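You operate a simulated robot arm through the tools that you are given. There is no shell and no other tool.

The job below is to be done with a simulated robot arm. You get a single attempt, and the scene is never put back.

## Task
Set 25 psi and airbrush the side of the top layer yellow, then switch both machines off.
Fine: the colour is in the cup; raise the holder and let the cake turn.

The check looks at the end state, three seconds after you hand in, the way a careful person would. Anything else that was tipped, shoved, dropped, spilled or broken makes it a failure.

## Robot
A 7-joint arm with a two-finger parallel gripper, fixed in place. Base frame: the origin is at the foot of the arm, x ahead of it, y to its left, z up; the work surface is at about z = 800. Lengths are in mm, angles in degrees, forces in N, time in s.
Its first joint turns from -132.0 to 132.0 degrees. Payload 3.91 kg.
Tool frame: the origin (TCP) lies between the finger pads and is the grasp point; the fingertips stand 30 mm ahead of it; z points along the fingers, y is the line along which they close. The gripper opens to 110 mm. The fingers are 20 mm wide and 10 mm thick; the gripper's body (48 by 112 mm) begins 55 mm behind the TCP.
Orientation is that of the tool frame in the base frame, as [roll, pitch, yaw] about the fixed x, y, z axes, in that order (R = Rz(yaw) Ry(pitch) Rx(roll)). With the fingers straight down and closing along the base's y, the tool's x points along the base's -x, its y along +y and its z along -z.

## Interface
- The arm moves only by the tool send_rows. Its argument "deltas" is a list of rows, each a list of 3 entries, a list of its own where there are three numbers: the closure, from 0 (fully open) to 1 (shut), then the shift along the tool's x, y, z in units of 400 mm (1.0 is 400 mm), then the turn, a rotation vector about the tool's x, y, z in units of 90 degrees (1.0 is 90 degrees). In form: [[jaw, [dx, dy, dz], [ax, ay, az]], ...]. A call has 1 to 20 rows; each row is the pose to reach, as a shift and turn from the pose commanded when the call began, along the tool's axes at that moment. A call with a number of a shift or a turn outside -1 to 1 is refused whole. Each row takes 0.2 s and may step no farther than 50 mm and 8.6 degrees from the row before; otherwise, or with a gripper value out of range, the whole call is refused. Where a pose cannot be reached the arm comes as near as it can. A force on the tool above 90 N (or 10 N above the force at the start of the call, whichever is more), or a blocked arm, ends the call early, and 0.2 s more pass. Each finger travels about 108 mm/s and halts on what it meets, pressing with about 35 N; the grip force reading is that of the motor and also rises with nothing between the fingers. The clock runs only during rows and for 0.2 s after the last one: add rows that repeat a pose to give the fingers time. It gives the time, the measured TCP pose, the force on the tool (base axes), the opening and the grip force at its end, in the units of the frame above (readings bear some noise), with the torque about the TCP (base axes, N m) and any sound that the robot's microphone picked up, and new pictures: "pictures" is both (left out), scene, wrist or none.
- Cameras (640 x 400 px; columns grow to the right, rows downward): "scene" is fixed at [399.6, 501.3, 1473.4]; the picture's right is [-0.72, -0.69, 0.00], its down [-0.61, 0.64, -0.46] and it looks along [0.32, -0.33, -0.89] (base axes); focal length 214 px, centre (320, 200). "wrist" rides on the gripper at [72, 17, -103] in the tool frame; the picture's right is [-0.23, 0.97, 0.00], its down [-0.76, -0.18, -0.62] and it looks along [-0.61, -0.14, 0.78] (tool axes); focal length 222 px, centre (320, 200). There is no depth. A picture from a camera that has moved, and an enlarged one, comes with that camera's place and axes in the base frame and with its lens.
- enlarge(camera, box): a new picture of the part [left, top, right, bottom] of that camera's present view, enlarged. No time passes.
- job_done(): hands the job in; it is judged then, once.

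Nothing tells you positions but the pictures and the camera data. Unless the task says otherwise, let go and move clear before handing in.

The tools are called after "Emit:" as a command line: name --argument value ..., lists and objects as JSON in quotes. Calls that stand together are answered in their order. send_rows: Moves the arm, as the interface text tells. Its arguments: {"type":"object","properties":{"deltas":{"type":"array","items":{"type":"array"}},"pictures":{"type":"string","enum":["both","scene","wrist","none"]}},"required":["deltas"]} The other tools are called the same way: enlarge (camera, box) takes an enlarged picture of a part of a camera's view; job_done () hands the job in.

At the start:

```text
time: 0.0
ee_pos: [517.9, 1.4, 1184.0]
orientation: [-179.9, 0.0, 180.0]
ft_force: [0.0, 0.4, 0.0]
moment: [0.0, -0.02, -0.03]
finger_gap: 109.9
gripper_force: 0.1
```

scene: 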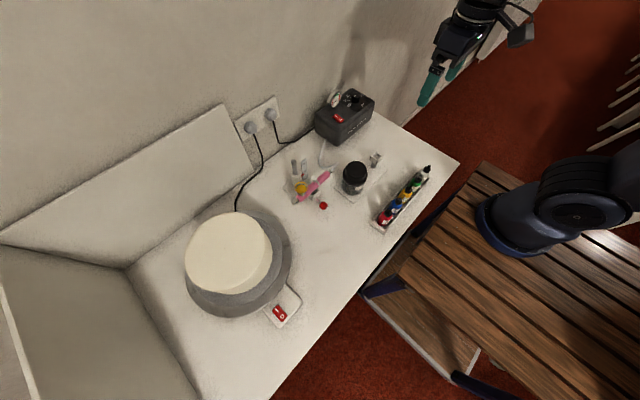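
wrist: 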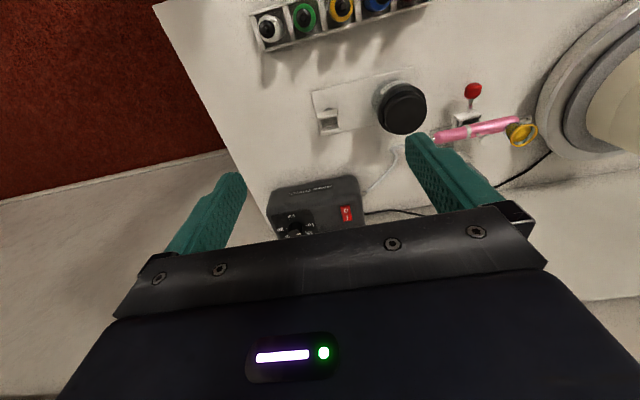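

I see a worktable with a turntable carrying a cake (with a red rocker switch), an airbrush in a holder, a black jar/knob, a rack of colour bottles, and a compressor with a red switch and a dial. I'll look closely before moving.

Emit:
enlarge --camera "scene" --box '[270, 130, 400, 220]'

Emit:
enlarge --camera "scene" --box '[300, 75, 400, 145]'

Emit:
enlarge --camera "scene" --box '[170, 200, 320, 335]'

Emit:
enlarge --camera "wrist" --box '[250, 160, 390, 250]'

Emit:
enlarge --camera "wrist" --box '[360, 60, 560, 190]'

```text
4.44 times, centred on (335, 175) of scene
camera zoom: at [399.6, 501.3, 1473.4], right [-0.72, -0.69, 0.0], down [-0.61, 0.64, -0.46], along [0.32, -0.33, -0.89], focal length 953 px, centre (253, 311)
```

zoom: 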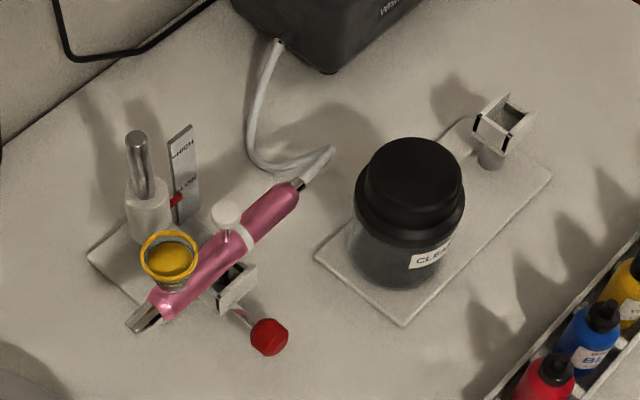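

```text
5.71 times, centred on (350, 110) of scene
camera zoom: at [399.6, 501.3, 1473.4], right [-0.72, -0.69, 0.0], down [-0.61, 0.64, -0.46], along [0.32, -0.33, -0.89], focal length 1226 px, centre (149, 714)
```

zoom: 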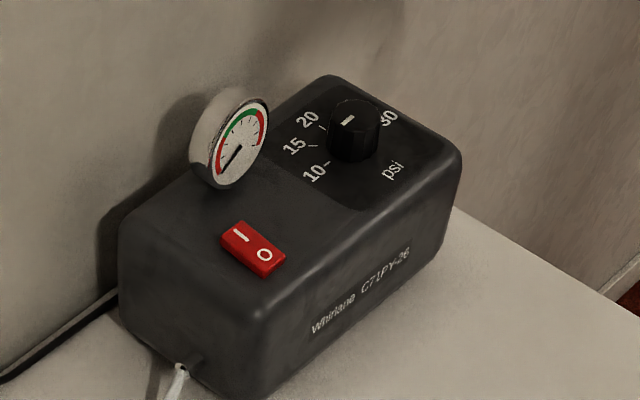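

```text
2.96 times, centred on (245, 268) of scene
camera zoom: at [399.6, 501.3, 1473.4], right [-0.72, -0.69, 0.0], down [-0.61, 0.64, -0.46], along [0.32, -0.33, -0.89], focal length 636 px, centre (542, 0)
```

zoom: 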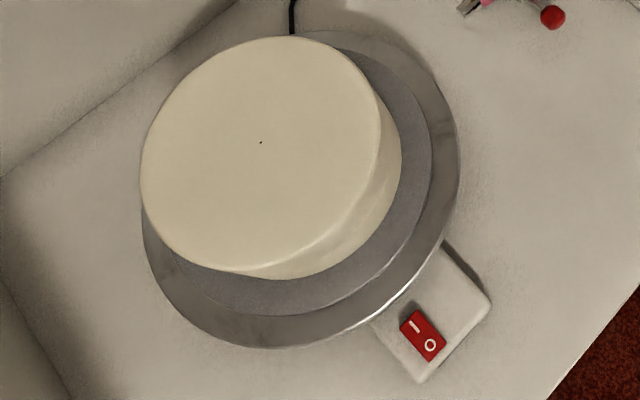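

```text
4.44 times, centred on (320, 205) of wrist
camera zoom: at [446.1, 18.8, 1287.4], right [0.23, 0.97, 0.0], down [0.76, -0.18, 0.62], along [0.61, -0.14, -0.78], focal length 987 px, centre (320, 178)
```

zoom: 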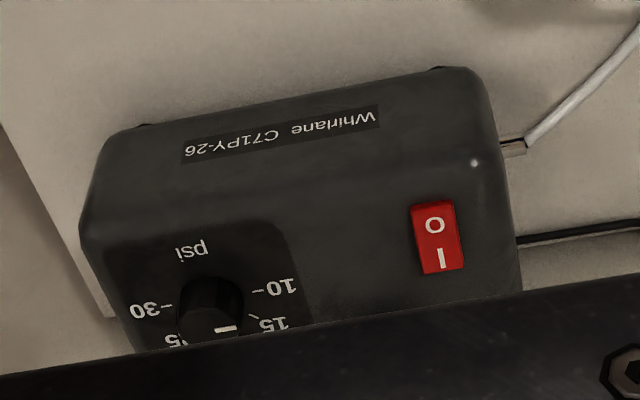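

```text
3.08 times, centred on (460, 125) of wrist
camera zoom: at [446.1, 18.8, 1287.4], right [0.23, 0.97, 0.0], down [0.76, -0.18, 0.62], along [0.61, -0.14, -0.78], focal length 684 px, centre (-111, 431)
```

zoom: 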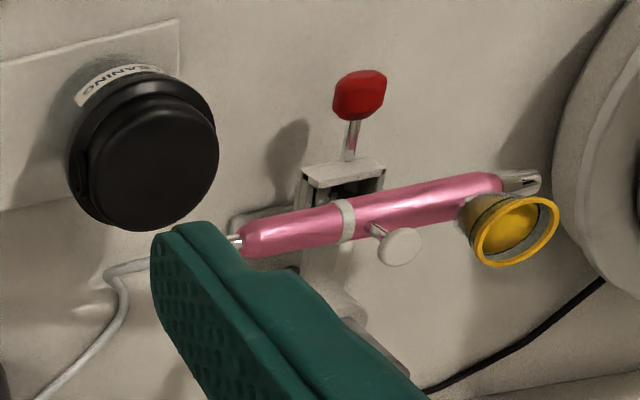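

The compressor looks to be at about (790, -50) with its top at z ≈ 905, its switch at about (788, 0) and the dial at about (800, -106). The airbrush is near (665, 258) pointing +y at the cake, which is around (650, 570). I'll move the wrist camera over the compressor for a clearer view.

Emit:
send_rows --deltas '[[0, [-0.09, -0.013, 0.046], [0, 0, 0]], [0, [-0.18, -0.026, 0.092], [0, 0, 0]], [0, [-0.27, -0.04, 0.139], [0, 0, 0]], [0, [-0.355, -0.053, 0.185], [0, 0, 0]], [0, [-0.355, -0.053, 0.185], [0, 0, 0]]]' --pictures "both"

```text
time: 1.2
ee_pos: [659.9, -19.3, 1112.5]
orientation: [-180.0, 0.0, -180.0]
ft_force: [-1.1, 0.0, 0.5]
moment: [-0.01, -0.05, -0.02]
finger_gap: 110.1
gripper_force: 0.1
camera wrist: at [588.2, -2.7, 1214.4], right [0.23, 0.97, 0.0], down [0.76, -0.18, 0.62], along [0.61, -0.14, -0.78], focal length 222 px, centre (320, 200)
```

scene: 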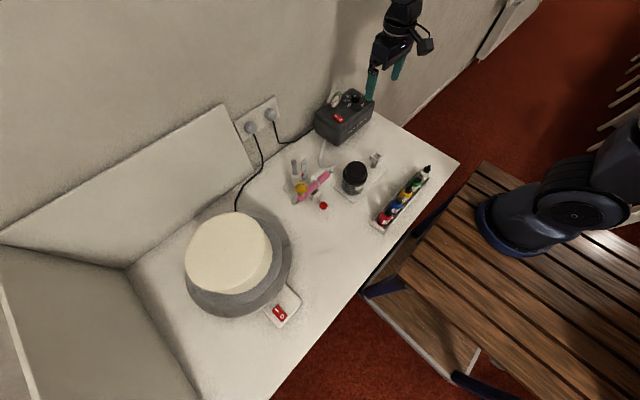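
wrist: 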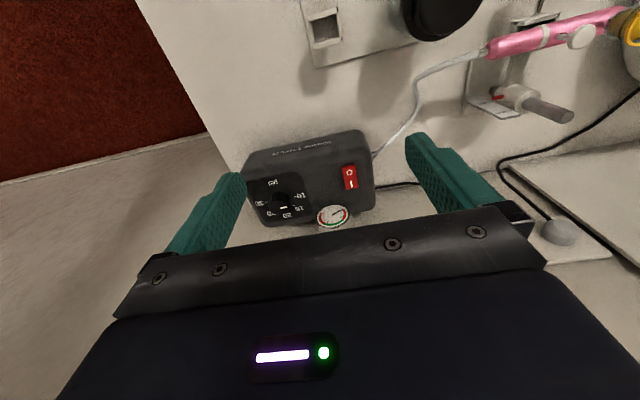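

Emit:
enlarge --camera "wrist" --box '[235, 120, 395, 230]'

Emit:
enlarge --camera "wrist" --box '[440, 0, 640, 130]'

```text
3.64 times, centred on (315, 175) of wrist
camera zoom: at [588.2, -2.7, 1214.4], right [0.23, 0.97, 0.0], down [0.76, -0.18, 0.62], along [0.61, -0.14, -0.78], focal length 808 px, centre (338, 291)
```

zoom: 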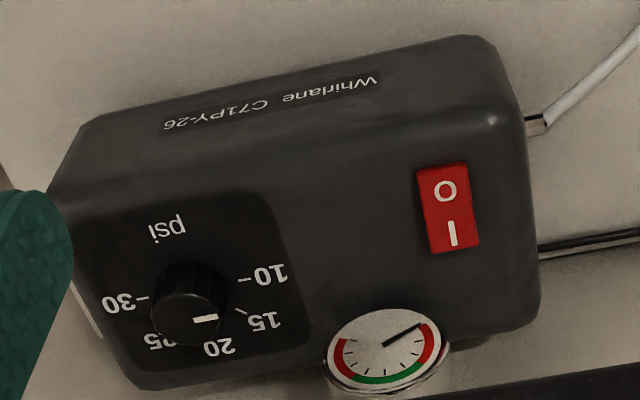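

```text
3.08 times, centred on (540, 65) of wrist
camera zoom: at [588.2, -2.7, 1214.4], right [0.23, 0.97, 0.0], down [0.76, -0.18, 0.62], along [0.61, -0.14, -0.78], focal length 684 px, centre (-357, 615)
```

zoom: 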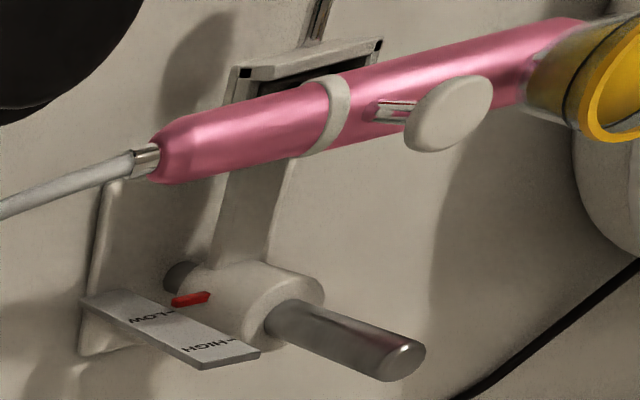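

The dial runs 10–30 psi clockwise and now points between 15 and 20, and both switches appear to be off. The airbrush holder sits at LOW on its post, with a HIGH/LOW scale. I'll go closer to the dial.

Emit:
send_rows --deltas '[[0, [-0.05, -0.05, 0.042], [0, 0, 0]], [0, [-0.1, -0.1, 0.084], [0, 0, 0]], [0, [-0.15, -0.15, 0.125], [0, 0, 0]], [0, [-0.15, -0.15, 0.125], [0, 0, 0]]]' --pictures "wrist"

Emit:
enlarge --camera "wrist" --box '[240, 120, 440, 245]'

```text
time: 2.2
ee_pos: [718.5, -80.0, 1057.9]
orientation: [179.9, 0.0, -179.9]
ft_force: [-0.4, -1.0, -0.4]
moment: [0.02, -0.03, -0.02]
finger_gap: 109.9
gripper_force: 0.0
camera wrist: at [647.1, -62.7, 1160.9], right [0.23, 0.97, 0.0], down [0.76, -0.18, 0.62], along [0.61, -0.14, -0.78], focal length 222 px, centre (320, 200)
```

wrist: 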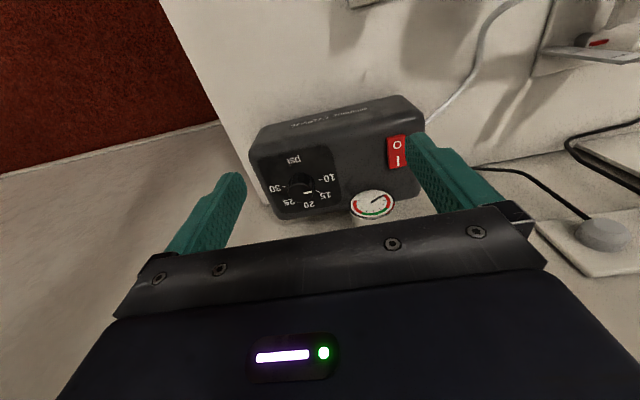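

```text
3.20 times, centred on (340, 182) of wrist
camera zoom: at [647.1, -62.7, 1160.9], right [0.23, 0.97, 0.0], down [0.76, -0.18, 0.62], along [0.61, -0.14, -0.78], focal length 711 px, centre (256, 256)
```

zoom: 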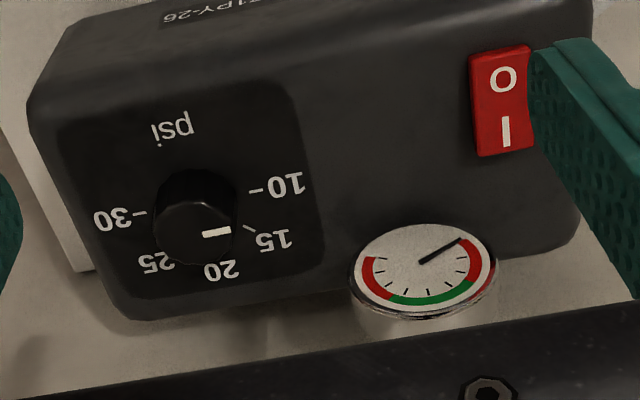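

The dial labels are readable, so I'll zoom in on the knob and the switch.

Emit:
enlarge --camera "wrist" --box '[255, 140, 345, 225]'

Emit:
enlarge --camera "wrist" --box '[345, 120, 425, 230]'

Emit:
enlarge --camera "scene" --box '[320, 75, 390, 125]'

```text
4.71 times, centred on (300, 182) of wrist
camera zoom: at [647.1, -62.7, 1160.9], right [0.23, 0.97, 0.0], down [0.76, -0.18, 0.62], along [0.61, -0.14, -0.78], focal length 1045 px, centre (414, 282)
```

zoom: 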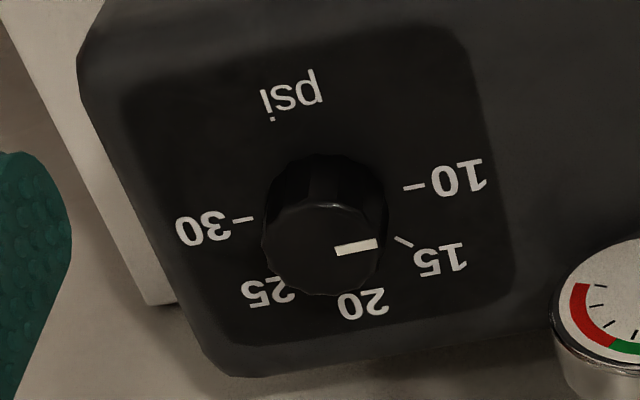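

```text
3.64 times, centred on (385, 175) of wrist
camera zoom: at [647.1, -62.7, 1160.9], right [0.23, 0.97, 0.0], down [0.76, -0.18, 0.62], along [0.61, -0.14, -0.78], focal length 808 px, centre (84, 291)
```

zoom: 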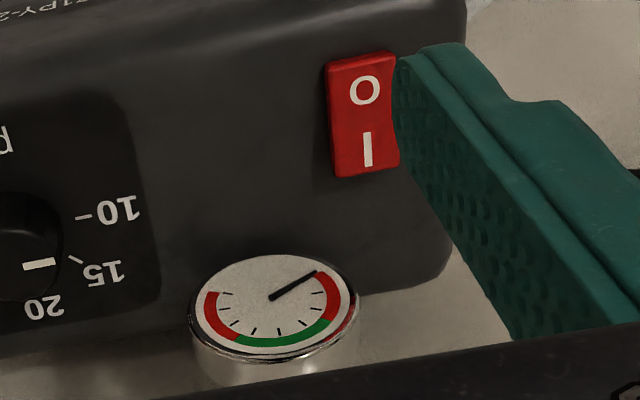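

```text
8.00 times, centred on (355, 100) of scene
camera zoom: at [399.6, 501.3, 1473.4], right [-0.72, -0.69, 0.0], down [-0.61, 0.64, -0.46], along [0.32, -0.33, -0.89], focal length 1716 px, centre (40, 1000)
```

zoom: 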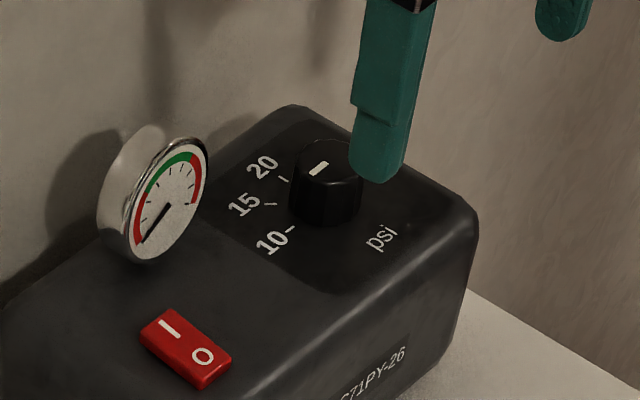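

The knob centre is at about (811, -126), its top at z ≈ 929 and it is about 35 mm across. The pointer sits at about 10, along +y, and the scale is 45° per 5 psi clockwise, so 25 psi points along (+x, -y). I'll go above the knob with the gripper turned back about 60° and the fingers partly closed.

Emit:
send_rows --deltas '[[0.4, [-0.025, -0.013, 0.017], [0, 0, -0.074]], [0.4, [-0.051, -0.026, 0.033], [0, 0, -0.148]], [0.4, [-0.076, -0.038, 0.05], [0, 0, -0.222]], [0.4, [-0.102, -0.051, 0.066], [0, 0, -0.296]], [0.4, [-0.127, -0.064, 0.083], [0, 0, -0.37]], [0.4, [-0.153, -0.077, 0.099], [0, 0, -0.444]], [0.4, [-0.178, -0.089, 0.116], [0, 0, -0.519]], [0.4, [-0.204, -0.102, 0.132], [0, 0, -0.593]], [0.4, [-0.229, -0.115, 0.149], [0, 0, -0.667]], [0.4, [-0.229, -0.115, 0.149], [0, 0, -0.667]]]'

```text
time: 4.4
ee_pos: [809.9, -125.0, 1001.8]
orientation: [-180.0, 0.0, -119.9]
ft_force: [0.7, 0.6, -0.1]
moment: [-0.01, -0.02, 0.01]
finger_gap: 65.9
gripper_force: 0.0
camera wrist: at [760.5, -179.3, 1104.3], right [-0.73, 0.68, 0.0], down [0.53, 0.57, 0.62], along [0.43, 0.46, -0.78], focal length 222 px, centre (320, 200)
```

scene: 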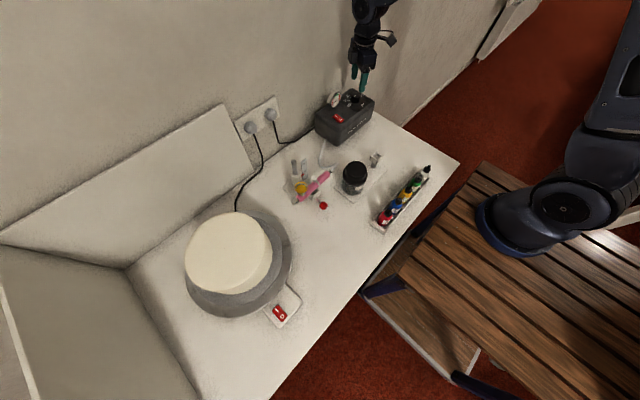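
wrist: 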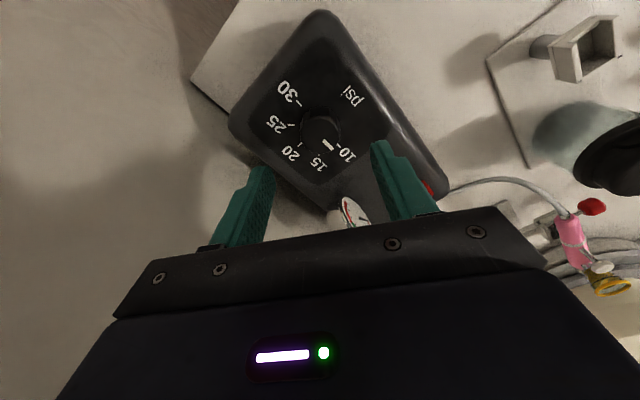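

I'm above the knob, so I'll check the alignment by zooming in.

Emit:
enlarge --camera "wrist" --box '[240, 70, 400, 180]'

Emit:
enlarge --camera "scene" --box '[320, 60, 390, 130]'

```text
3.64 times, centred on (320, 125) of wrist
camera zoom: at [760.5, -179.3, 1104.3], right [-0.73, 0.68, 0.0], down [0.53, 0.57, 0.62], along [0.43, 0.46, -0.78], focal length 808 px, centre (320, 473)
```

zoom: 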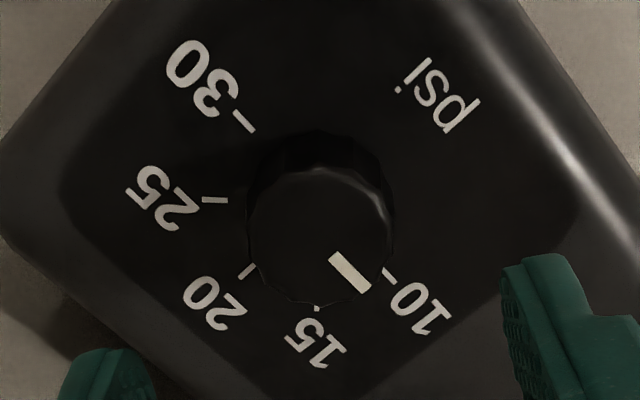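

```text
5.71 times, centred on (355, 95) of scene
camera zoom: at [399.6, 501.3, 1473.4], right [-0.72, -0.69, 0.0], down [-0.61, 0.64, -0.46], along [0.32, -0.33, -0.89], focal length 1226 px, centre (120, 800)
```

zoom: 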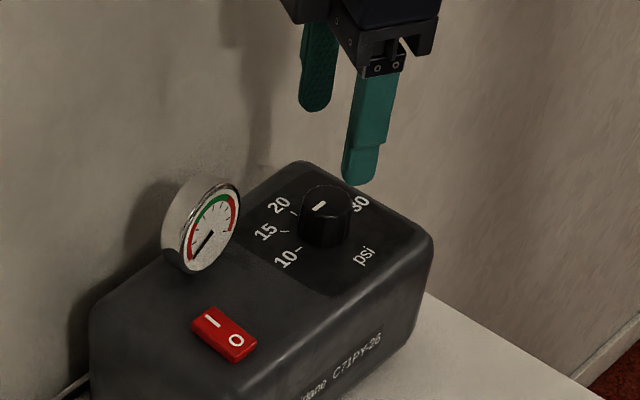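

The alignment is good. I'll descend and grip the knob.

Emit:
send_rows --deltas '[[0.4, [0, 0, 0.05], [0, 0, 0]], [0.4, [0, 0, 0.1], [0, 0, 0]], [0.4, [0, 0, 0.142], [0, 0, 0]], [0.4, [0, 0, 0.142], [0, 0, 0]], [1, [0, 0, 0.142], [0, 0, 0]], [1, [0, 0, 0.142], [0, 0, 0]], [1, [0, 0, 0.142], [0, 0, 0]]]'

```text
time: 6.0
ee_pos: [811.1, -124.6, 944.7]
orientation: [179.8, -0.1, -119.8]
ft_force: [-22.3, 9.5, -1.0]
moment: [0.23, 0.75, -0.03]
finger_gap: 33.8
gripper_force: 45.2
camera wrist: at [760.5, -178.6, 1047.4], right [-0.73, 0.68, 0.0], down [0.54, 0.57, 0.62], along [0.42, 0.46, -0.78], focal length 222 px, centre (320, 200)
```

scene: 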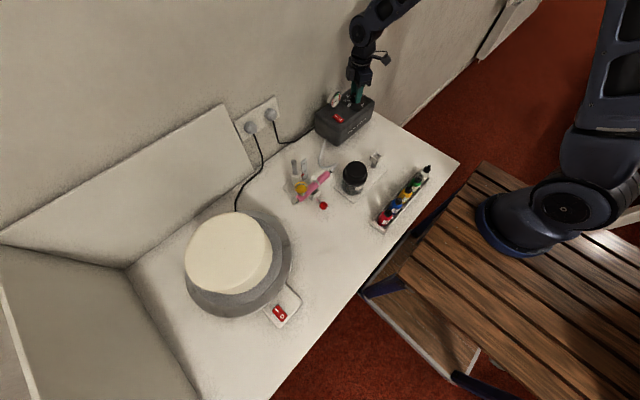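
wrist: 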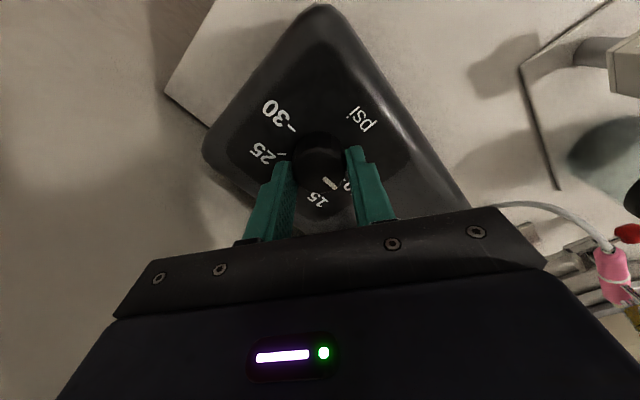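

I've gripped the knob (33.8 mm) with a small sideways load. I'll ease the tool along its y axis to centre it, then start turning clockwise.

Emit:
send_rows --deltas '[[1, [0, 0.003, 0], [0, 0, 0]], [1, [0, 0.003, 0], [0, 0, 0]]]' --pictures "none"

```text
time: 6.6
ee_pos: [810.9, -125.2, 944.6]
orientation: [180.0, 0.0, -120.1]
ft_force: [-19.3, 12.4, 2.4]
moment: [0.09, 0.83, -0.06]
finger_gap: 34.2
gripper_force: 44.8
```

Emit:
send_rows --deltas '[[1, [0, 0.005, 0], [0, 0, 0]], [1, [0, 0.005, 0], [0, 0, 0]]]' --pictures "none"

```text
time: 7.2
ee_pos: [810.9, -124.5, 944.7]
orientation: [-179.8, 0.1, -120.0]
ft_force: [7.2, 5.2, 4.3]
moment: [0.16, -0.42, 0.02]
finger_gap: 33.9
gripper_force: 44.7
```

The side load is now low. I'll turn the first 90° clockwise (+ about tool z).

Emit:
send_rows --deltas '[[1, [0, 0, 0], [0, 0, 0.083]], [1, [0, 0, 0], [0, 0, 0.167]], [1, [0, 0, 0], [0, 0, 0.25]], [1, [0, 0, 0], [0, 0, 0.333]], [1, [0, 0, 0], [0, 0, 0.417]], [1, [0, 0, 0], [0, 0, 0.5]], [1, [0, 0, 0], [0, 0, 0.583]], [1, [0, 0, 0], [0, 0, 0.667]], [1, [0, 0, 0], [0, 0, 0.75]], [1, [0, 0, 0], [0, 0, 0.833]], [1, [0, 0, 0], [0, 0, 0.917]], [1, [0, 0, 0], [0, 0, 1]], [1, [0, 0, 0], [0, 0, 1]]]'

```text
time: 10.0
ee_pos: [807.4, -125.4, 945.6]
orientation: [180.0, 0.1, 149.8]
ft_force: [4.5, -43.9, 20.4]
moment: [-1.44, -0.17, -0.04]
finger_gap: 33.8
gripper_force: 45.2
camera wrist: at [754.3, -74.8, 1047.3], right [0.69, 0.73, 0.0], down [0.57, -0.54, 0.62], along [0.45, -0.43, -0.78], focal length 222 px, centre (320, 200)
```

scene: 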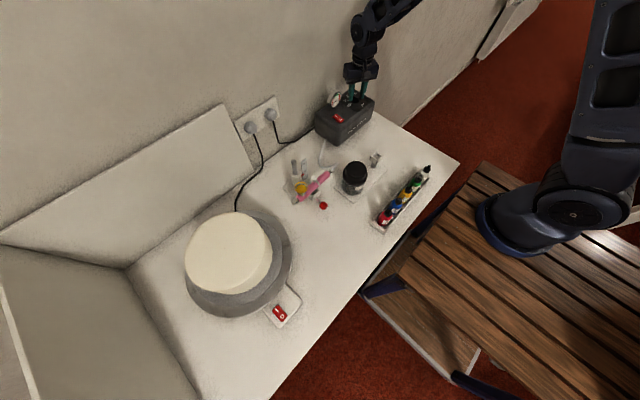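
wrist: 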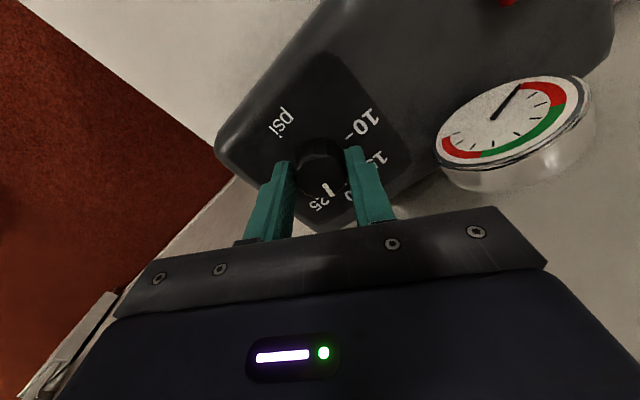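

The knob turned 90° and the pointer is near 21–22. I'll relieve the side load before continuing.

Emit:
send_rows --deltas '[[1, [-0.006, -0.0045, 0], [0, 0, 0]], [1, [-0.006, -0.0045, 0], [0, 0, 0]]]' --pictures "none"

Emit:
enlarge --camera "wrist" --box '[250, 80, 390, 220]'

```text
time: 10.6
ee_pos: [809.0, -126.5, 944.6]
orientation: [-180.0, -0.3, 150.1]
ft_force: [-23.8, -20.3, 31.4]
moment: [-0.53, 1.41, -0.07]
finger_gap: 33.9
gripper_force: 45.0
```

```text
2.86 times, centred on (320, 150) of wrist
camera zoom: at [754.4, -75.2, 1047.4], right [0.68, 0.73, 0.0], down [0.57, -0.54, 0.62], along [0.45, -0.42, -0.78], focal length 635 px, centre (320, 343)
```

zoom: 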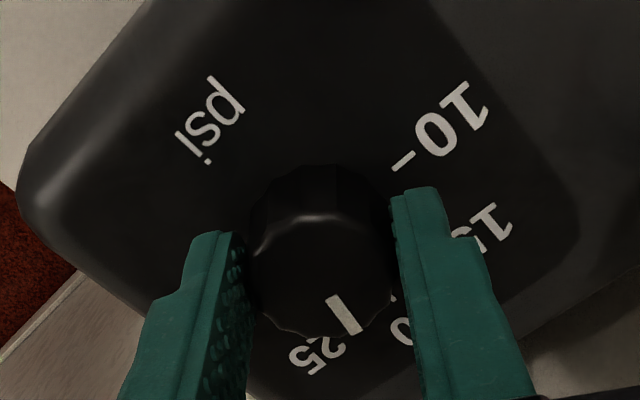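

The pointer is now at about 21.7 by my calculation. I'll relieve the load a little more and turn another 28°.

Emit:
send_rows --deltas '[[1, [0.002, -0.004, -0.002], [0, 0, 0]], [1, [0.002, -0.004, -0.002], [0, 0, 0.08]], [1, [0.002, -0.004, -0.002], [0, 0, 0.16]], [1, [0.002, -0.004, -0.002], [0, 0, 0.24]], [1, [0.002, -0.004, -0.002], [0, 0, 0.31]], [1, [0.002, -0.004, -0.002], [0, 0, 0.31]]]' --pictures "none"

Emit:
enlarge --camera "wrist" --box '[250, 80, 390, 220]'

```text
time: 12.0
ee_pos: [808.5, -126.3, 944.7]
orientation: [179.8, 0.0, 122.1]
ft_force: [-15.5, 28.4, 24.5]
moment: [0.95, 0.48, -0.03]
finger_gap: 34.0
gripper_force: 44.6
```

```text
2.86 times, centred on (320, 150) of wrist
camera zoom: at [784.9, -55.7, 1046.9], right [0.95, 0.33, 0.0], down [0.25, -0.74, 0.62], along [0.2, -0.59, -0.78], focal length 635 px, centre (320, 343)
```

zoom: 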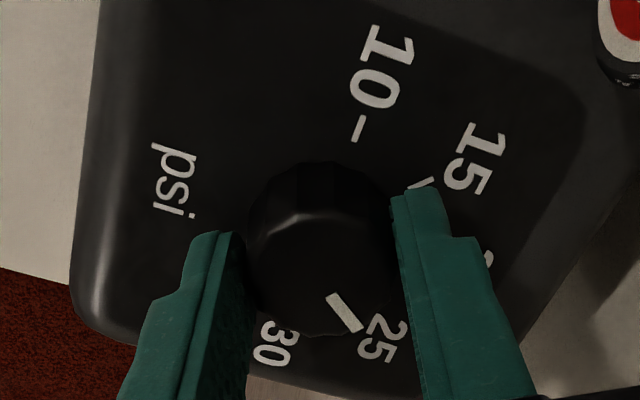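

The pointer appears very close to 25. I'll release, rise straight up and verify.

Emit:
send_rows --deltas '[[0.45, [0, 0, 0], [0, 0, 0]], [0.45, [0, 0, 0], [0, 0, 0]], [0.45, [0, 0, -0.05], [0, 0, 0]], [0.45, [0, 0, -0.125], [0, 0, 0]], [0.45, [0, 0, -0.2], [0, 0, 0]], [0.45, [0, 0, -0.2], [0, 0, 0]]]' --pictures "wrist"

Emit:
enlarge --camera "wrist" --box '[260, 70, 380, 190]'

```text
time: 13.4
ee_pos: [808.9, -127.5, 1024.8]
orientation: [180.0, 0.0, 122.1]
ft_force: [-0.5, 0.5, 0.2]
moment: [0.01, -0.01, -0.01]
finger_gap: 60.6
gripper_force: 0.0
camera wrist: at [785.2, -57.1, 1127.6], right [0.95, 0.33, 0.0], down [0.25, -0.74, 0.62], along [0.2, -0.59, -0.78], focal length 222 px, centre (320, 200)
```

wrist: 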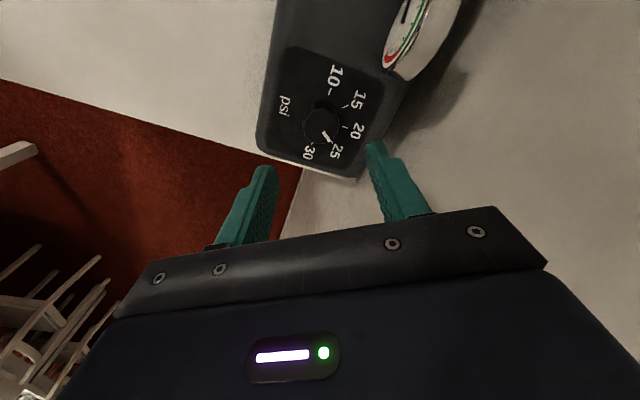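

```text
3.33 times, centred on (320, 130) of wrist
camera zoom: at [785.2, -57.1, 1127.6], right [0.95, 0.33, 0.0], down [0.25, -0.74, 0.62], along [0.2, -0.59, -0.78], focal length 740 px, centre (320, 433)
```

zoom: 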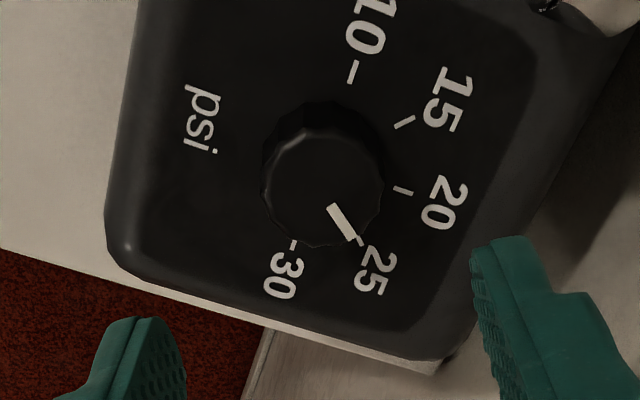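

Emit:
enlarge --camera "wrist" --box '[298, 95, 346, 155]'

Emit:
enlarge --camera "scene" --box '[325, 75, 385, 125]'

```text
6.67 times, centred on (322, 125) of wrist
camera zoom: at [785.2, -57.1, 1127.6], right [0.95, 0.33, 0.0], down [0.25, -0.74, 0.62], along [0.2, -0.59, -0.78], focal length 1481 px, centre (307, 700)
```

zoom: 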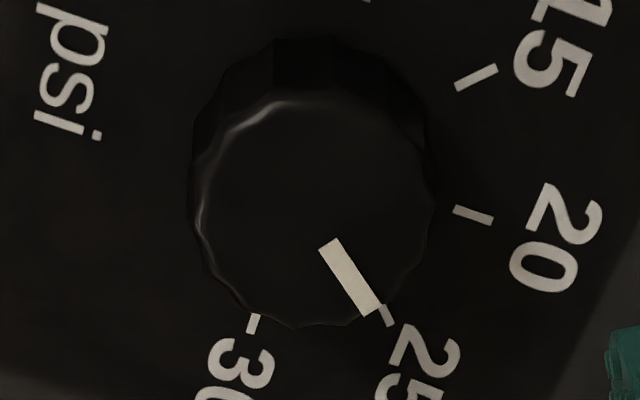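

```text
8.00 times, centred on (355, 100) of scene
camera zoom: at [399.6, 501.3, 1473.4], right [-0.72, -0.69, 0.0], down [-0.61, 0.64, -0.46], along [0.32, -0.33, -0.89], focal length 1716 px, centre (40, 1000)
```

zoom: 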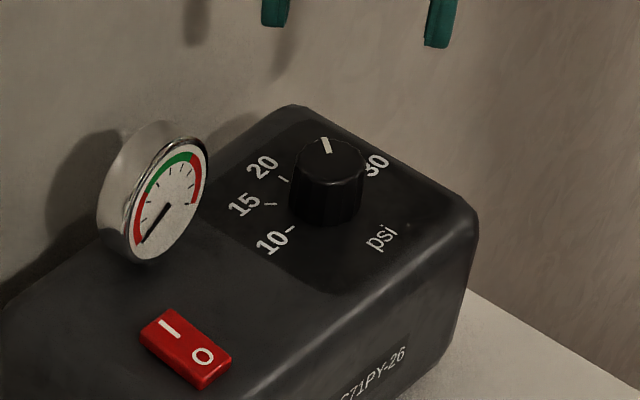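

The pointer is a few degrees short of the 25 tick, at about 24.4. I'll regrip and nudge it about 6° more clockwise.

Emit:
send_rows --deltas '[[0.45, [0.004, 0, 0.1], [0, 0, 0]], [0.45, [0.004, 0, 0.2], [0, 0, 0]], [0.45, [0.004, 0, 0.2], [0, 0, 0]], [1, [0.004, 0, 0.2], [0, 0, 0]], [1, [0.004, 0, 0.2], [0, 0, 0]], [1, [0.004, 0, 0.2], [0, 0, 0.035]], [1, [0.004, 0, 0.2], [0, 0, 0.065]], [1, [0.004, 0, 0.2], [0, 0, 0.065]]]' --pictures "none"

Emit:
enlarge --camera "wrist" --box '[270, 100, 370, 200]'

```text
time: 15.2
ee_pos: [809.6, -127.0, 945.6]
orientation: [179.9, 0.0, 116.3]
ft_force: [9.4, 7.2, -7.8]
moment: [0.33, -0.35, 0.02]
finger_gap: 34.1
gripper_force: 44.6
```

```text
4.00 times, centred on (320, 150) of wrist
camera zoom: at [792.4, -53.5, 1047.7], right [0.97, 0.23, 0.0], down [0.18, -0.76, 0.62], along [0.14, -0.61, -0.78], focal length 888 px, centre (320, 400)
```

zoom: 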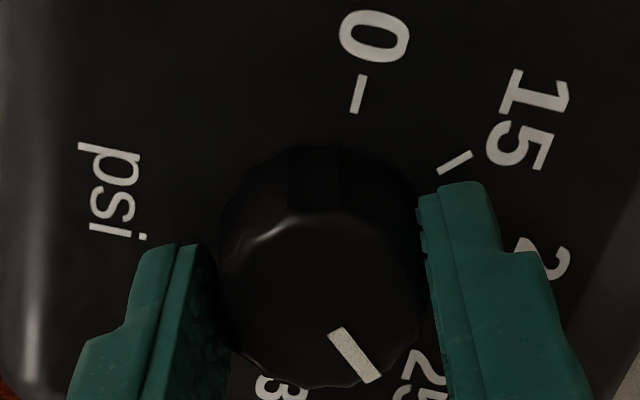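

The load is low and the pointer computes to about 44°, i.e. 25 psi. I'll release and check.

Emit:
send_rows --deltas '[[0.45, [0, 0, 0], [0, 0, 0]], [0.45, [0, 0, 0], [0, 0, 0]], [0.45, [0, 0, -0.05], [0, 0, 0]], [0.45, [0, 0, -0.125], [0, 0, 0]], [0.45, [0, 0, -0.2], [0, 0, 0]], [0.45, [0, 0, -0.2], [0, 0, 0]]]' --pictures "none"

Emit:
enlarge --camera "wrist" --box '[290, 90, 354, 160]'

```text
time: 16.6
ee_pos: [809.8, -125.6, 1025.1]
orientation: [180.0, 0.0, 116.2]
ft_force: [-0.1, -1.2, 0.1]
moment: [-0.01, -0.02, 0.02]
finger_gap: 60.5
gripper_force: 0.1
```

```text
5.71 times, centred on (322, 125) of wrist
camera zoom: at [793.6, -53.4, 1128.1], right [0.97, 0.23, 0.0], down [0.18, -0.76, 0.62], along [0.14, -0.61, -0.78], focal length 1269 px, centre (309, 629)
```

zoom: 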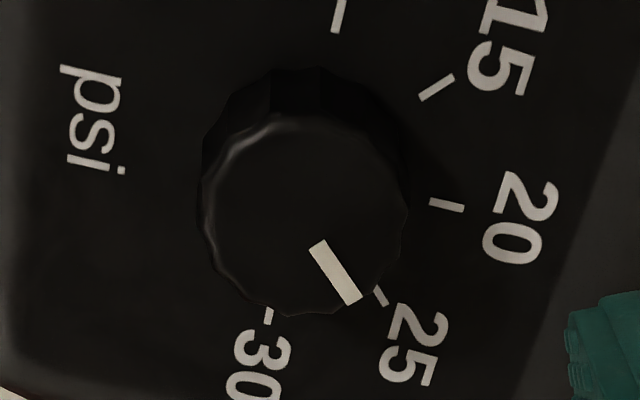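

The pointer is on the 25 psi tick. Next I'll swing over to look at the airbrush holder, turning the gripper back to its neutral yaw.

Emit:
send_rows --deltas '[[0.2, [0.079, -0.012, -0.0625], [0, 0, -0.089]], [0.2, [0.158, -0.024, -0.0625], [0, 0, -0.178]], [0.2, [0.237, -0.036, -0.0625], [0, 0, -0.267]], [0.2, [0.316, -0.048, -0.0625], [0, 0, -0.356]], [0.2, [0.394, -0.06, -0.0625], [0, 0, -0.444]], [0.2, [0.473, -0.072, -0.0625], [0, 0, -0.533]], [0.2, [0.552, -0.084, -0.0625], [0, 0, -0.622]], [0.2, [0.631, -0.096, -0.0625], [0, 0, -0.711]]]' --pictures "none"

Emit:
send_rows --deltas '[[0.2, [0.06, 0.088, 0], [0, 0, 0]], [0.2, [0.121, 0.175, 0], [0, 0, 0]], [0.2, [0.181, 0.263, 0], [0, 0, 0]], [0.2, [0.242, 0.35, 0], [0, 0, 0]], [0.2, [0.302, 0.438, 0], [0, 0, 0]], [0.2, [0.363, 0.525, 0], [0, 0, 0]], [0.2, [0.363, 0.525, 0], [0, 0, 0]]]' --pictures "both"

```text
time: 18.4
ee_pos: [664.9, 85.0, 1048.2]
orientation: [179.9, 0.0, -179.7]
ft_force: [0.2, -0.7, -0.7]
moment: [-0.01, 0.01, -0.01]
finger_gap: 88.0
gripper_force: 0.1
```

```text
time: 20.0
ee_pos: [517.0, 292.2, 1049.8]
orientation: [-180.0, -0.1, -179.8]
ft_force: [1.5, 0.0, -0.1]
moment: [0.0, -0.02, -0.03]
finger_gap: 88.0
gripper_force: 0.1
camera wrist: at [444.3, 309.1, 1152.0], right [0.22, 0.97, 0.0], down [0.76, -0.17, 0.62], along [0.61, -0.14, -0.78], focal length 222 px, centre (320, 200)
```

scene: 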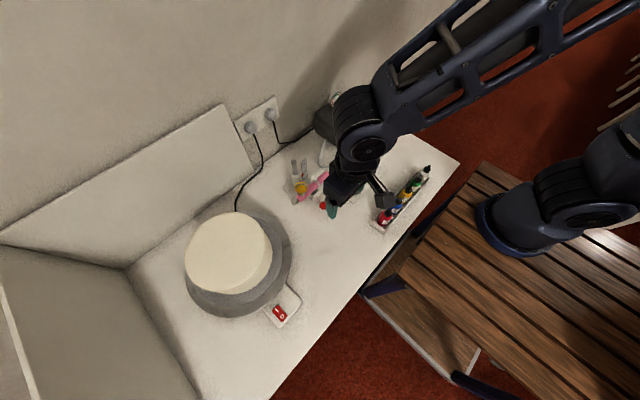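
wrist: 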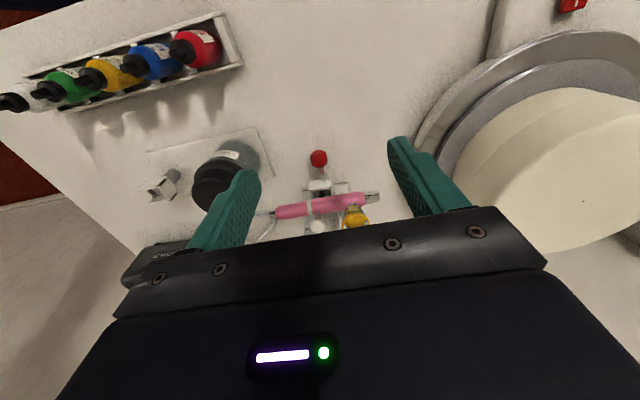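

Emit:
enlarge --camera "wrist" --box '[250, 140, 400, 240]'

Emit:
enlarge --camera "wrist" --box '[410, 0, 640, 260]'

```text
4.00 times, centred on (325, 190) of wrist
camera zoom: at [444.3, 309.1, 1152.0], right [0.22, 0.97, 0.0], down [0.76, -0.17, 0.62], along [0.61, -0.14, -0.78], focal length 888 px, centre (300, 240)
```

zoom: 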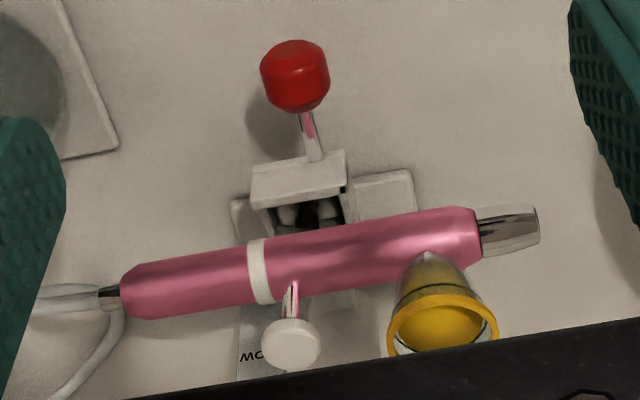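

```text
1.54 times, centred on (525, 130) of wrist
camera zoom: at [444.3, 309.1, 1152.0], right [0.22, 0.97, 0.0], down [0.76, -0.17, 0.62], along [0.61, -0.14, -0.78], focal length 342 px, centre (5, 308)
```

zoom: 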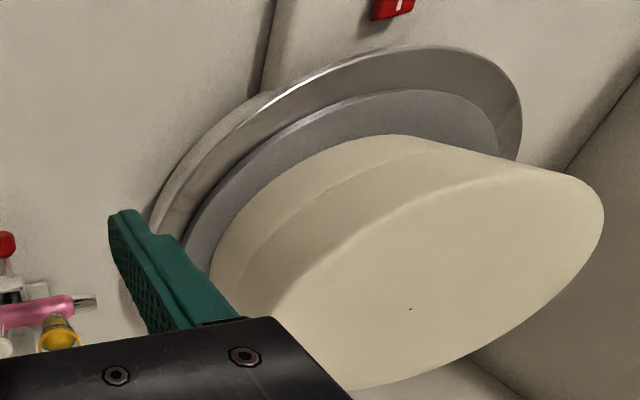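

The cake has two layers with a visible seam. The red knob on a rod, at about (609, 269, 833), is the lift handle of the airbrush holder, and the trigger button is at about (661, 256, 930). I'll approach the knob with the tool tilted forward to stay clear of the airbrush.

Emit:
send_rows --deltas '[[0.3, [-0.043, -0.0115, 0.06], [0, -0.056, 0]], [0.3, [-0.086, -0.023, 0.12], [0, -0.111, 0]], [0.3, [-0.129, -0.0345, 0.18], [0, -0.167, 0]], [0.3, [-0.172, -0.046, 0.24], [0, -0.222, 0]], [0.3, [-0.2, -0.0575, 0.3], [0, -0.278, 0]], [0.3, [-0.2, -0.0575, 0.3], [0, -0.278, 0]]]'

Emit:
enlarge --camera "wrist" --box '[240, 90, 400, 220]'

Emit:
enlarge --camera "scene" --box '[270, 130, 370, 230]'

```text
time: 21.4
ee_pos: [595.2, 266.9, 931.0]
orientation: [-180.0, 25.0, -179.7]
ft_force: [0.1, 0.2, -0.4]
moment: [0.0, 0.01, -0.02]
finger_gap: 76.6
gripper_force: 0.0
camera wrist: at [487.6, 283.6, 993.4], right [0.2, 0.97, 0.1], down [0.43, -0.18, 0.89], along [0.88, -0.14, -0.45], focal length 222 px, centre (320, 200)
```

scene: 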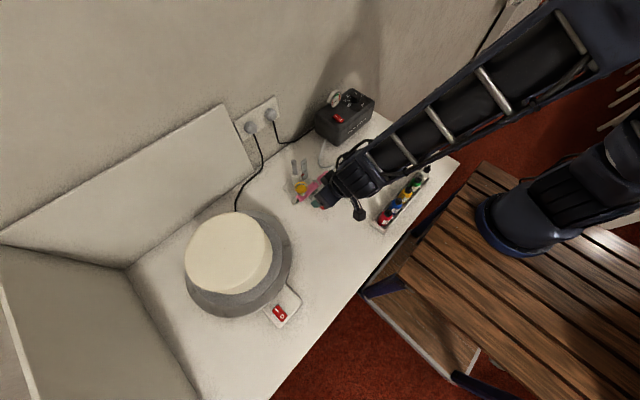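
wrist: 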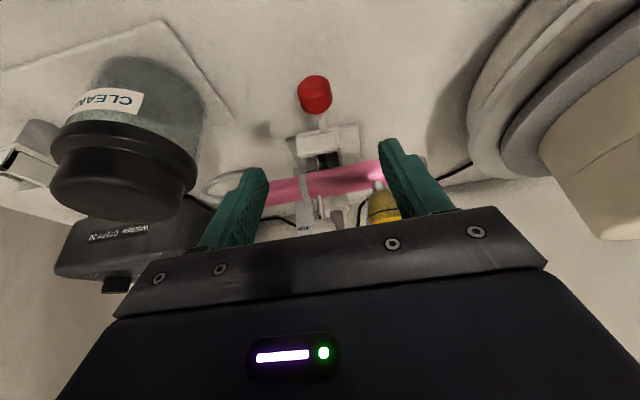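

```text
3.08 times, centred on (320, 155) of wrist
camera zoom: at [487.6, 283.6, 993.4], right [0.2, 0.97, 0.1], down [0.43, -0.18, 0.89], along [0.88, -0.14, -0.45], focal length 684 px, centre (320, 338)
```

zoom: 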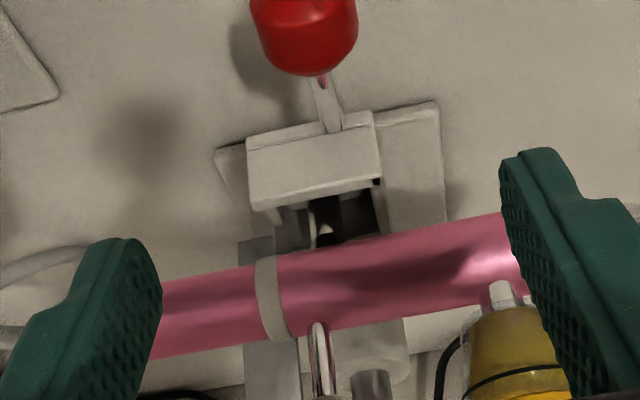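

```text
4.00 times, centred on (320, 180) of scene
camera zoom: at [399.6, 501.3, 1473.4], right [-0.72, -0.69, 0.0], down [-0.61, 0.64, -0.46], along [0.32, -0.33, -0.89], focal length 858 px, centre (320, 280)
```

zoom: 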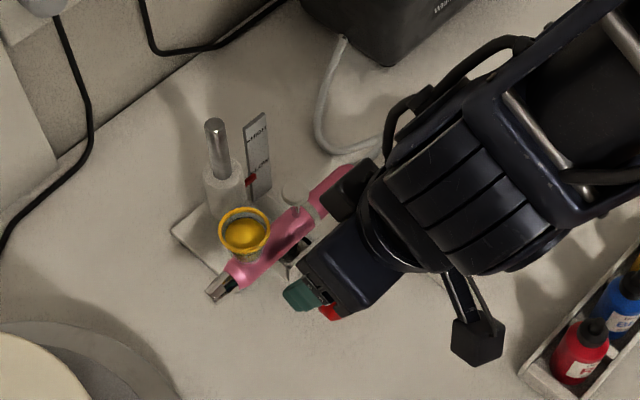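

The red knob centre is at (613, 268, 830) and it is about 28 mm across. I'll lower the open fingers around it and close.

Emit:
send_rows --deltas '[[0.3, [0.022, 0.003, 0.076], [0, 0, 0]], [0.3, [0.044, 0.003, 0.152], [0, 0, 0]], [0.3, [0.066, 0.003, 0.227], [0, 0, 0]], [0.3, [0.066, 0.003, 0.227], [0, 0, 0]], [1, [0.066, 0.003, 0.227], [0, 0, 0]], [1, [0.066, 0.003, 0.227], [0, 0, 0]], [1, [0.066, 0.003, 0.227], [0, 0, 0]]]'

Emit:
enlarge --camera "wrist" --box '[240, 90, 400, 220]'

```text
time: 23.0
ee_pos: [611.2, 271.1, 837.6]
orientation: [-180.0, 25.0, -179.8]
ft_force: [1.7, -23.3, 0.3]
moment: [0.11, -0.13, -0.04]
finger_gap: 25.2
gripper_force: 45.2
camera wrist: at [501.1, 287.3, 898.8], right [0.2, 0.97, 0.09], down [0.43, -0.18, 0.89], along [0.88, -0.14, -0.45], focal length 222 px, centre (320, 200)
```

scene: 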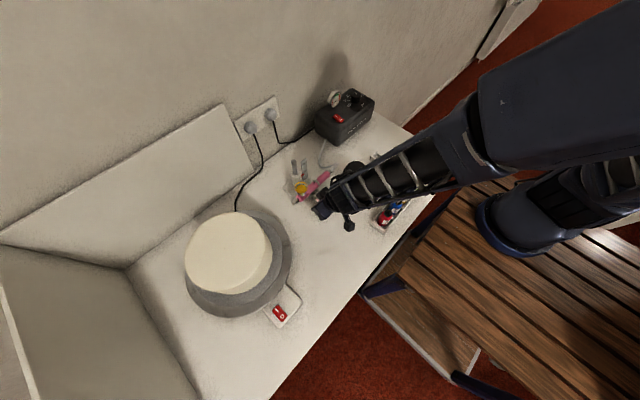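
wrist: 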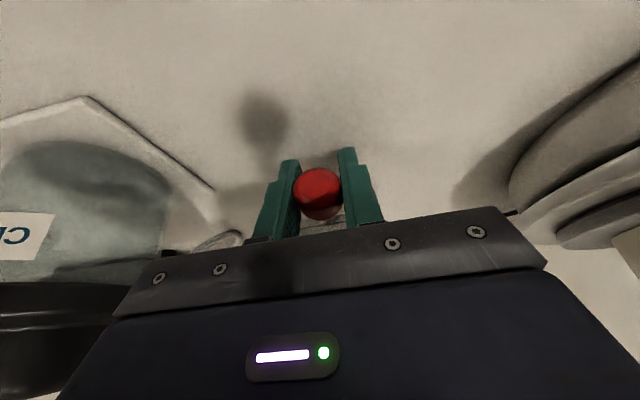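

```text
3.08 times, centred on (320, 155) of wrist
camera zoom: at [501.1, 287.3, 898.8], right [0.2, 0.97, 0.09], down [0.43, -0.18, 0.89], along [0.88, -0.14, -0.45], focal length 684 px, centre (320, 338)
```

zoom: 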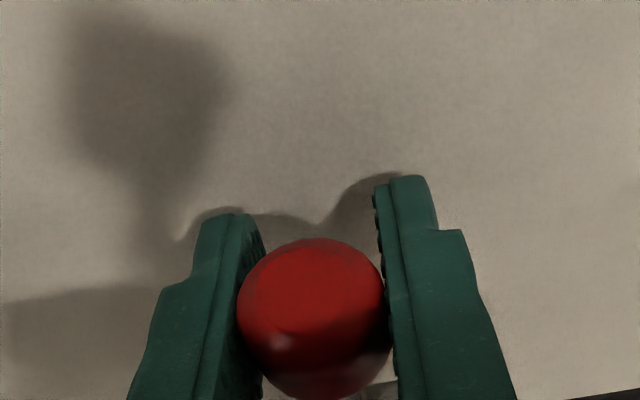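

The knob is gripped. I'll relieve the side load and begin lifting gently, watching the forces.

Emit:
send_rows --deltas '[[1, [0, -0.005, 0], [0, 0, 0]], [1, [-0.0053, -0.005, -0.0113], [0, 0, 0]], [1, [-0.0106, -0.005, -0.0227], [0, 0, 0]], [1, [-0.0106, -0.005, -0.0227], [0, 0, 0]]]' --pictures "scene"

Emit:
enlarge --camera "scene" --box '[270, 130, 370, 230]'

```text
time: 24.0
ee_pos: [610.0, 269.8, 847.4]
orientation: [179.9, 25.0, -179.7]
ft_force: [0.4, 3.5, -2.1]
moment: [0.02, 0.14, 0.07]
finger_gap: 25.3
gripper_force: 44.7
```

scene: 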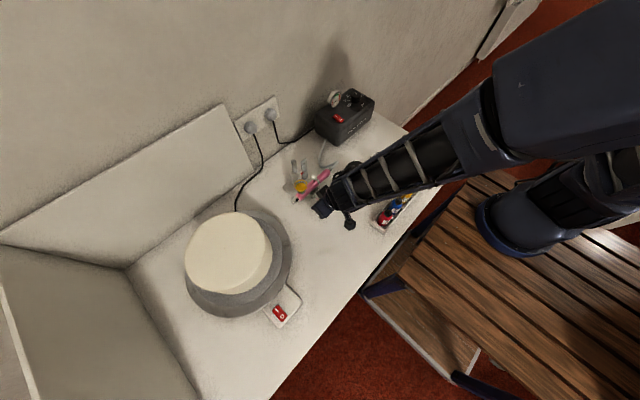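

```text
4.00 times, centred on (320, 180) of scene
camera zoom: at [399.6, 501.3, 1473.4], right [-0.72, -0.69, 0.0], down [-0.61, 0.64, -0.46], along [0.32, -0.33, -0.89], focal length 858 px, centre (320, 280)
```

zoom: 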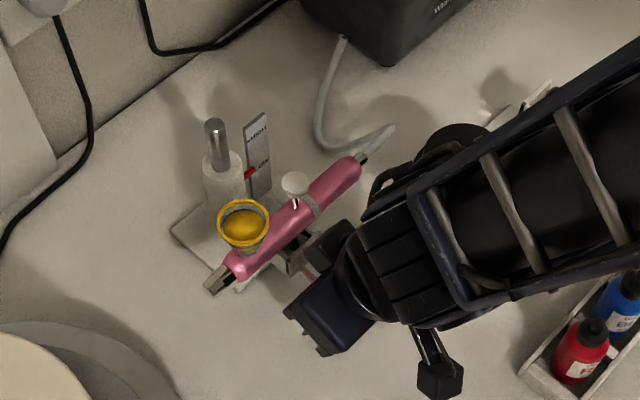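

It slides up easily. I'll continue lifting.

Emit:
send_rows --deltas '[[1, [-0.0053, 0, -0.0113], [0, 0, 0]], [1, [-0.0106, 0, -0.0227], [0, 0, 0]], [1, [-0.0159, 0, -0.034], [0, 0, 0]], [1, [-0.0212, 0, -0.0453], [0, 0, 0]], [1, [-0.0212, 0, -0.0453], [0, 0, 0]]]' --pictures "none"

Emit:
enlarge --camera "scene" --box '[280, 145, 330, 195]'

```text
time: 25.2
ee_pos: [609.5, 269.5, 867.6]
orientation: [180.0, 25.0, -179.7]
ft_force: [6.4, 22.5, -0.5]
moment: [-0.15, -0.02, 0.09]
finger_gap: 25.0
gripper_force: 44.6
```

```text
8.00 times, centred on (305, 170) of scene
camera zoom: at [399.6, 501.3, 1473.4], right [-0.72, -0.69, 0.0], down [-0.61, 0.64, -0.46], along [0.32, -0.33, -0.89], focal length 1716 px, centre (440, 440)
```

zoom: 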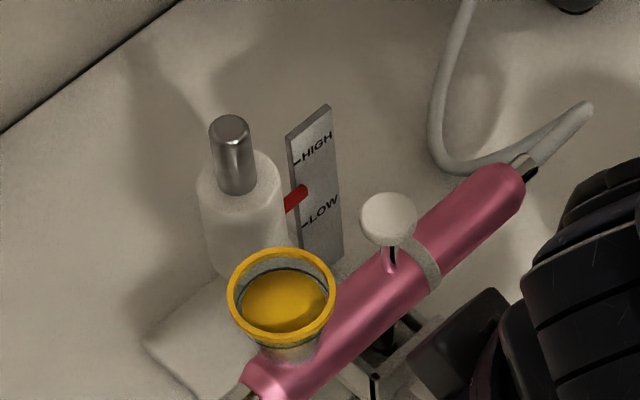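

The pointer is about halfway between LOW and HIGH. I'll lift about 24 mm more and look.

Emit:
send_rows --deltas '[[1, [0, 0.003, 0], [0, 0, 0]], [1, [-0.0053, 0.003, -0.0113], [0, 0, 0]], [1, [-0.0106, 0.003, -0.0227], [0, 0, 0]], [1, [-0.0159, 0.003, -0.034], [0, 0, 0]], [1, [-0.0212, 0.003, -0.0453], [0, 0, 0]], [1, [-0.0254, 0.003, -0.0544], [0, 0, 0]], [1, [-0.0254, 0.003, -0.0544], [0, 0, 0]]]' --pictures "none"

Emit:
enlarge --camera "scene" --box '[280, 145, 330, 195]'

```text
time: 26.8
ee_pos: [608.3, 271.4, 890.2]
orientation: [-179.9, 24.9, -179.7]
ft_force: [-12.5, -4.4, -32.1]
moment: [-0.02, 0.17, -0.04]
finger_gap: 25.5
gripper_force: 44.7
```

```text
8.00 times, centred on (305, 170) of scene
camera zoom: at [399.6, 501.3, 1473.4], right [-0.72, -0.69, 0.0], down [-0.61, 0.64, -0.46], along [0.32, -0.33, -0.89], focal length 1716 px, centre (440, 440)
```

zoom: 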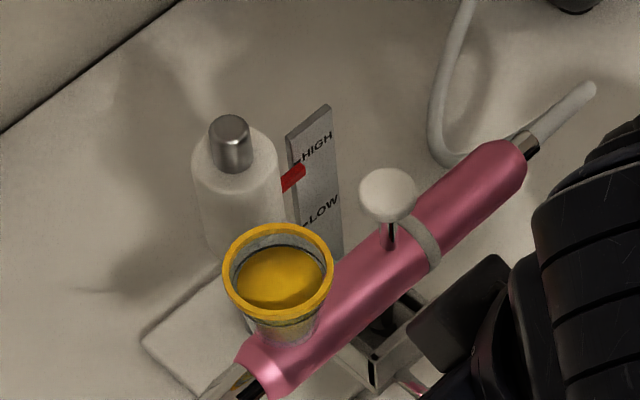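

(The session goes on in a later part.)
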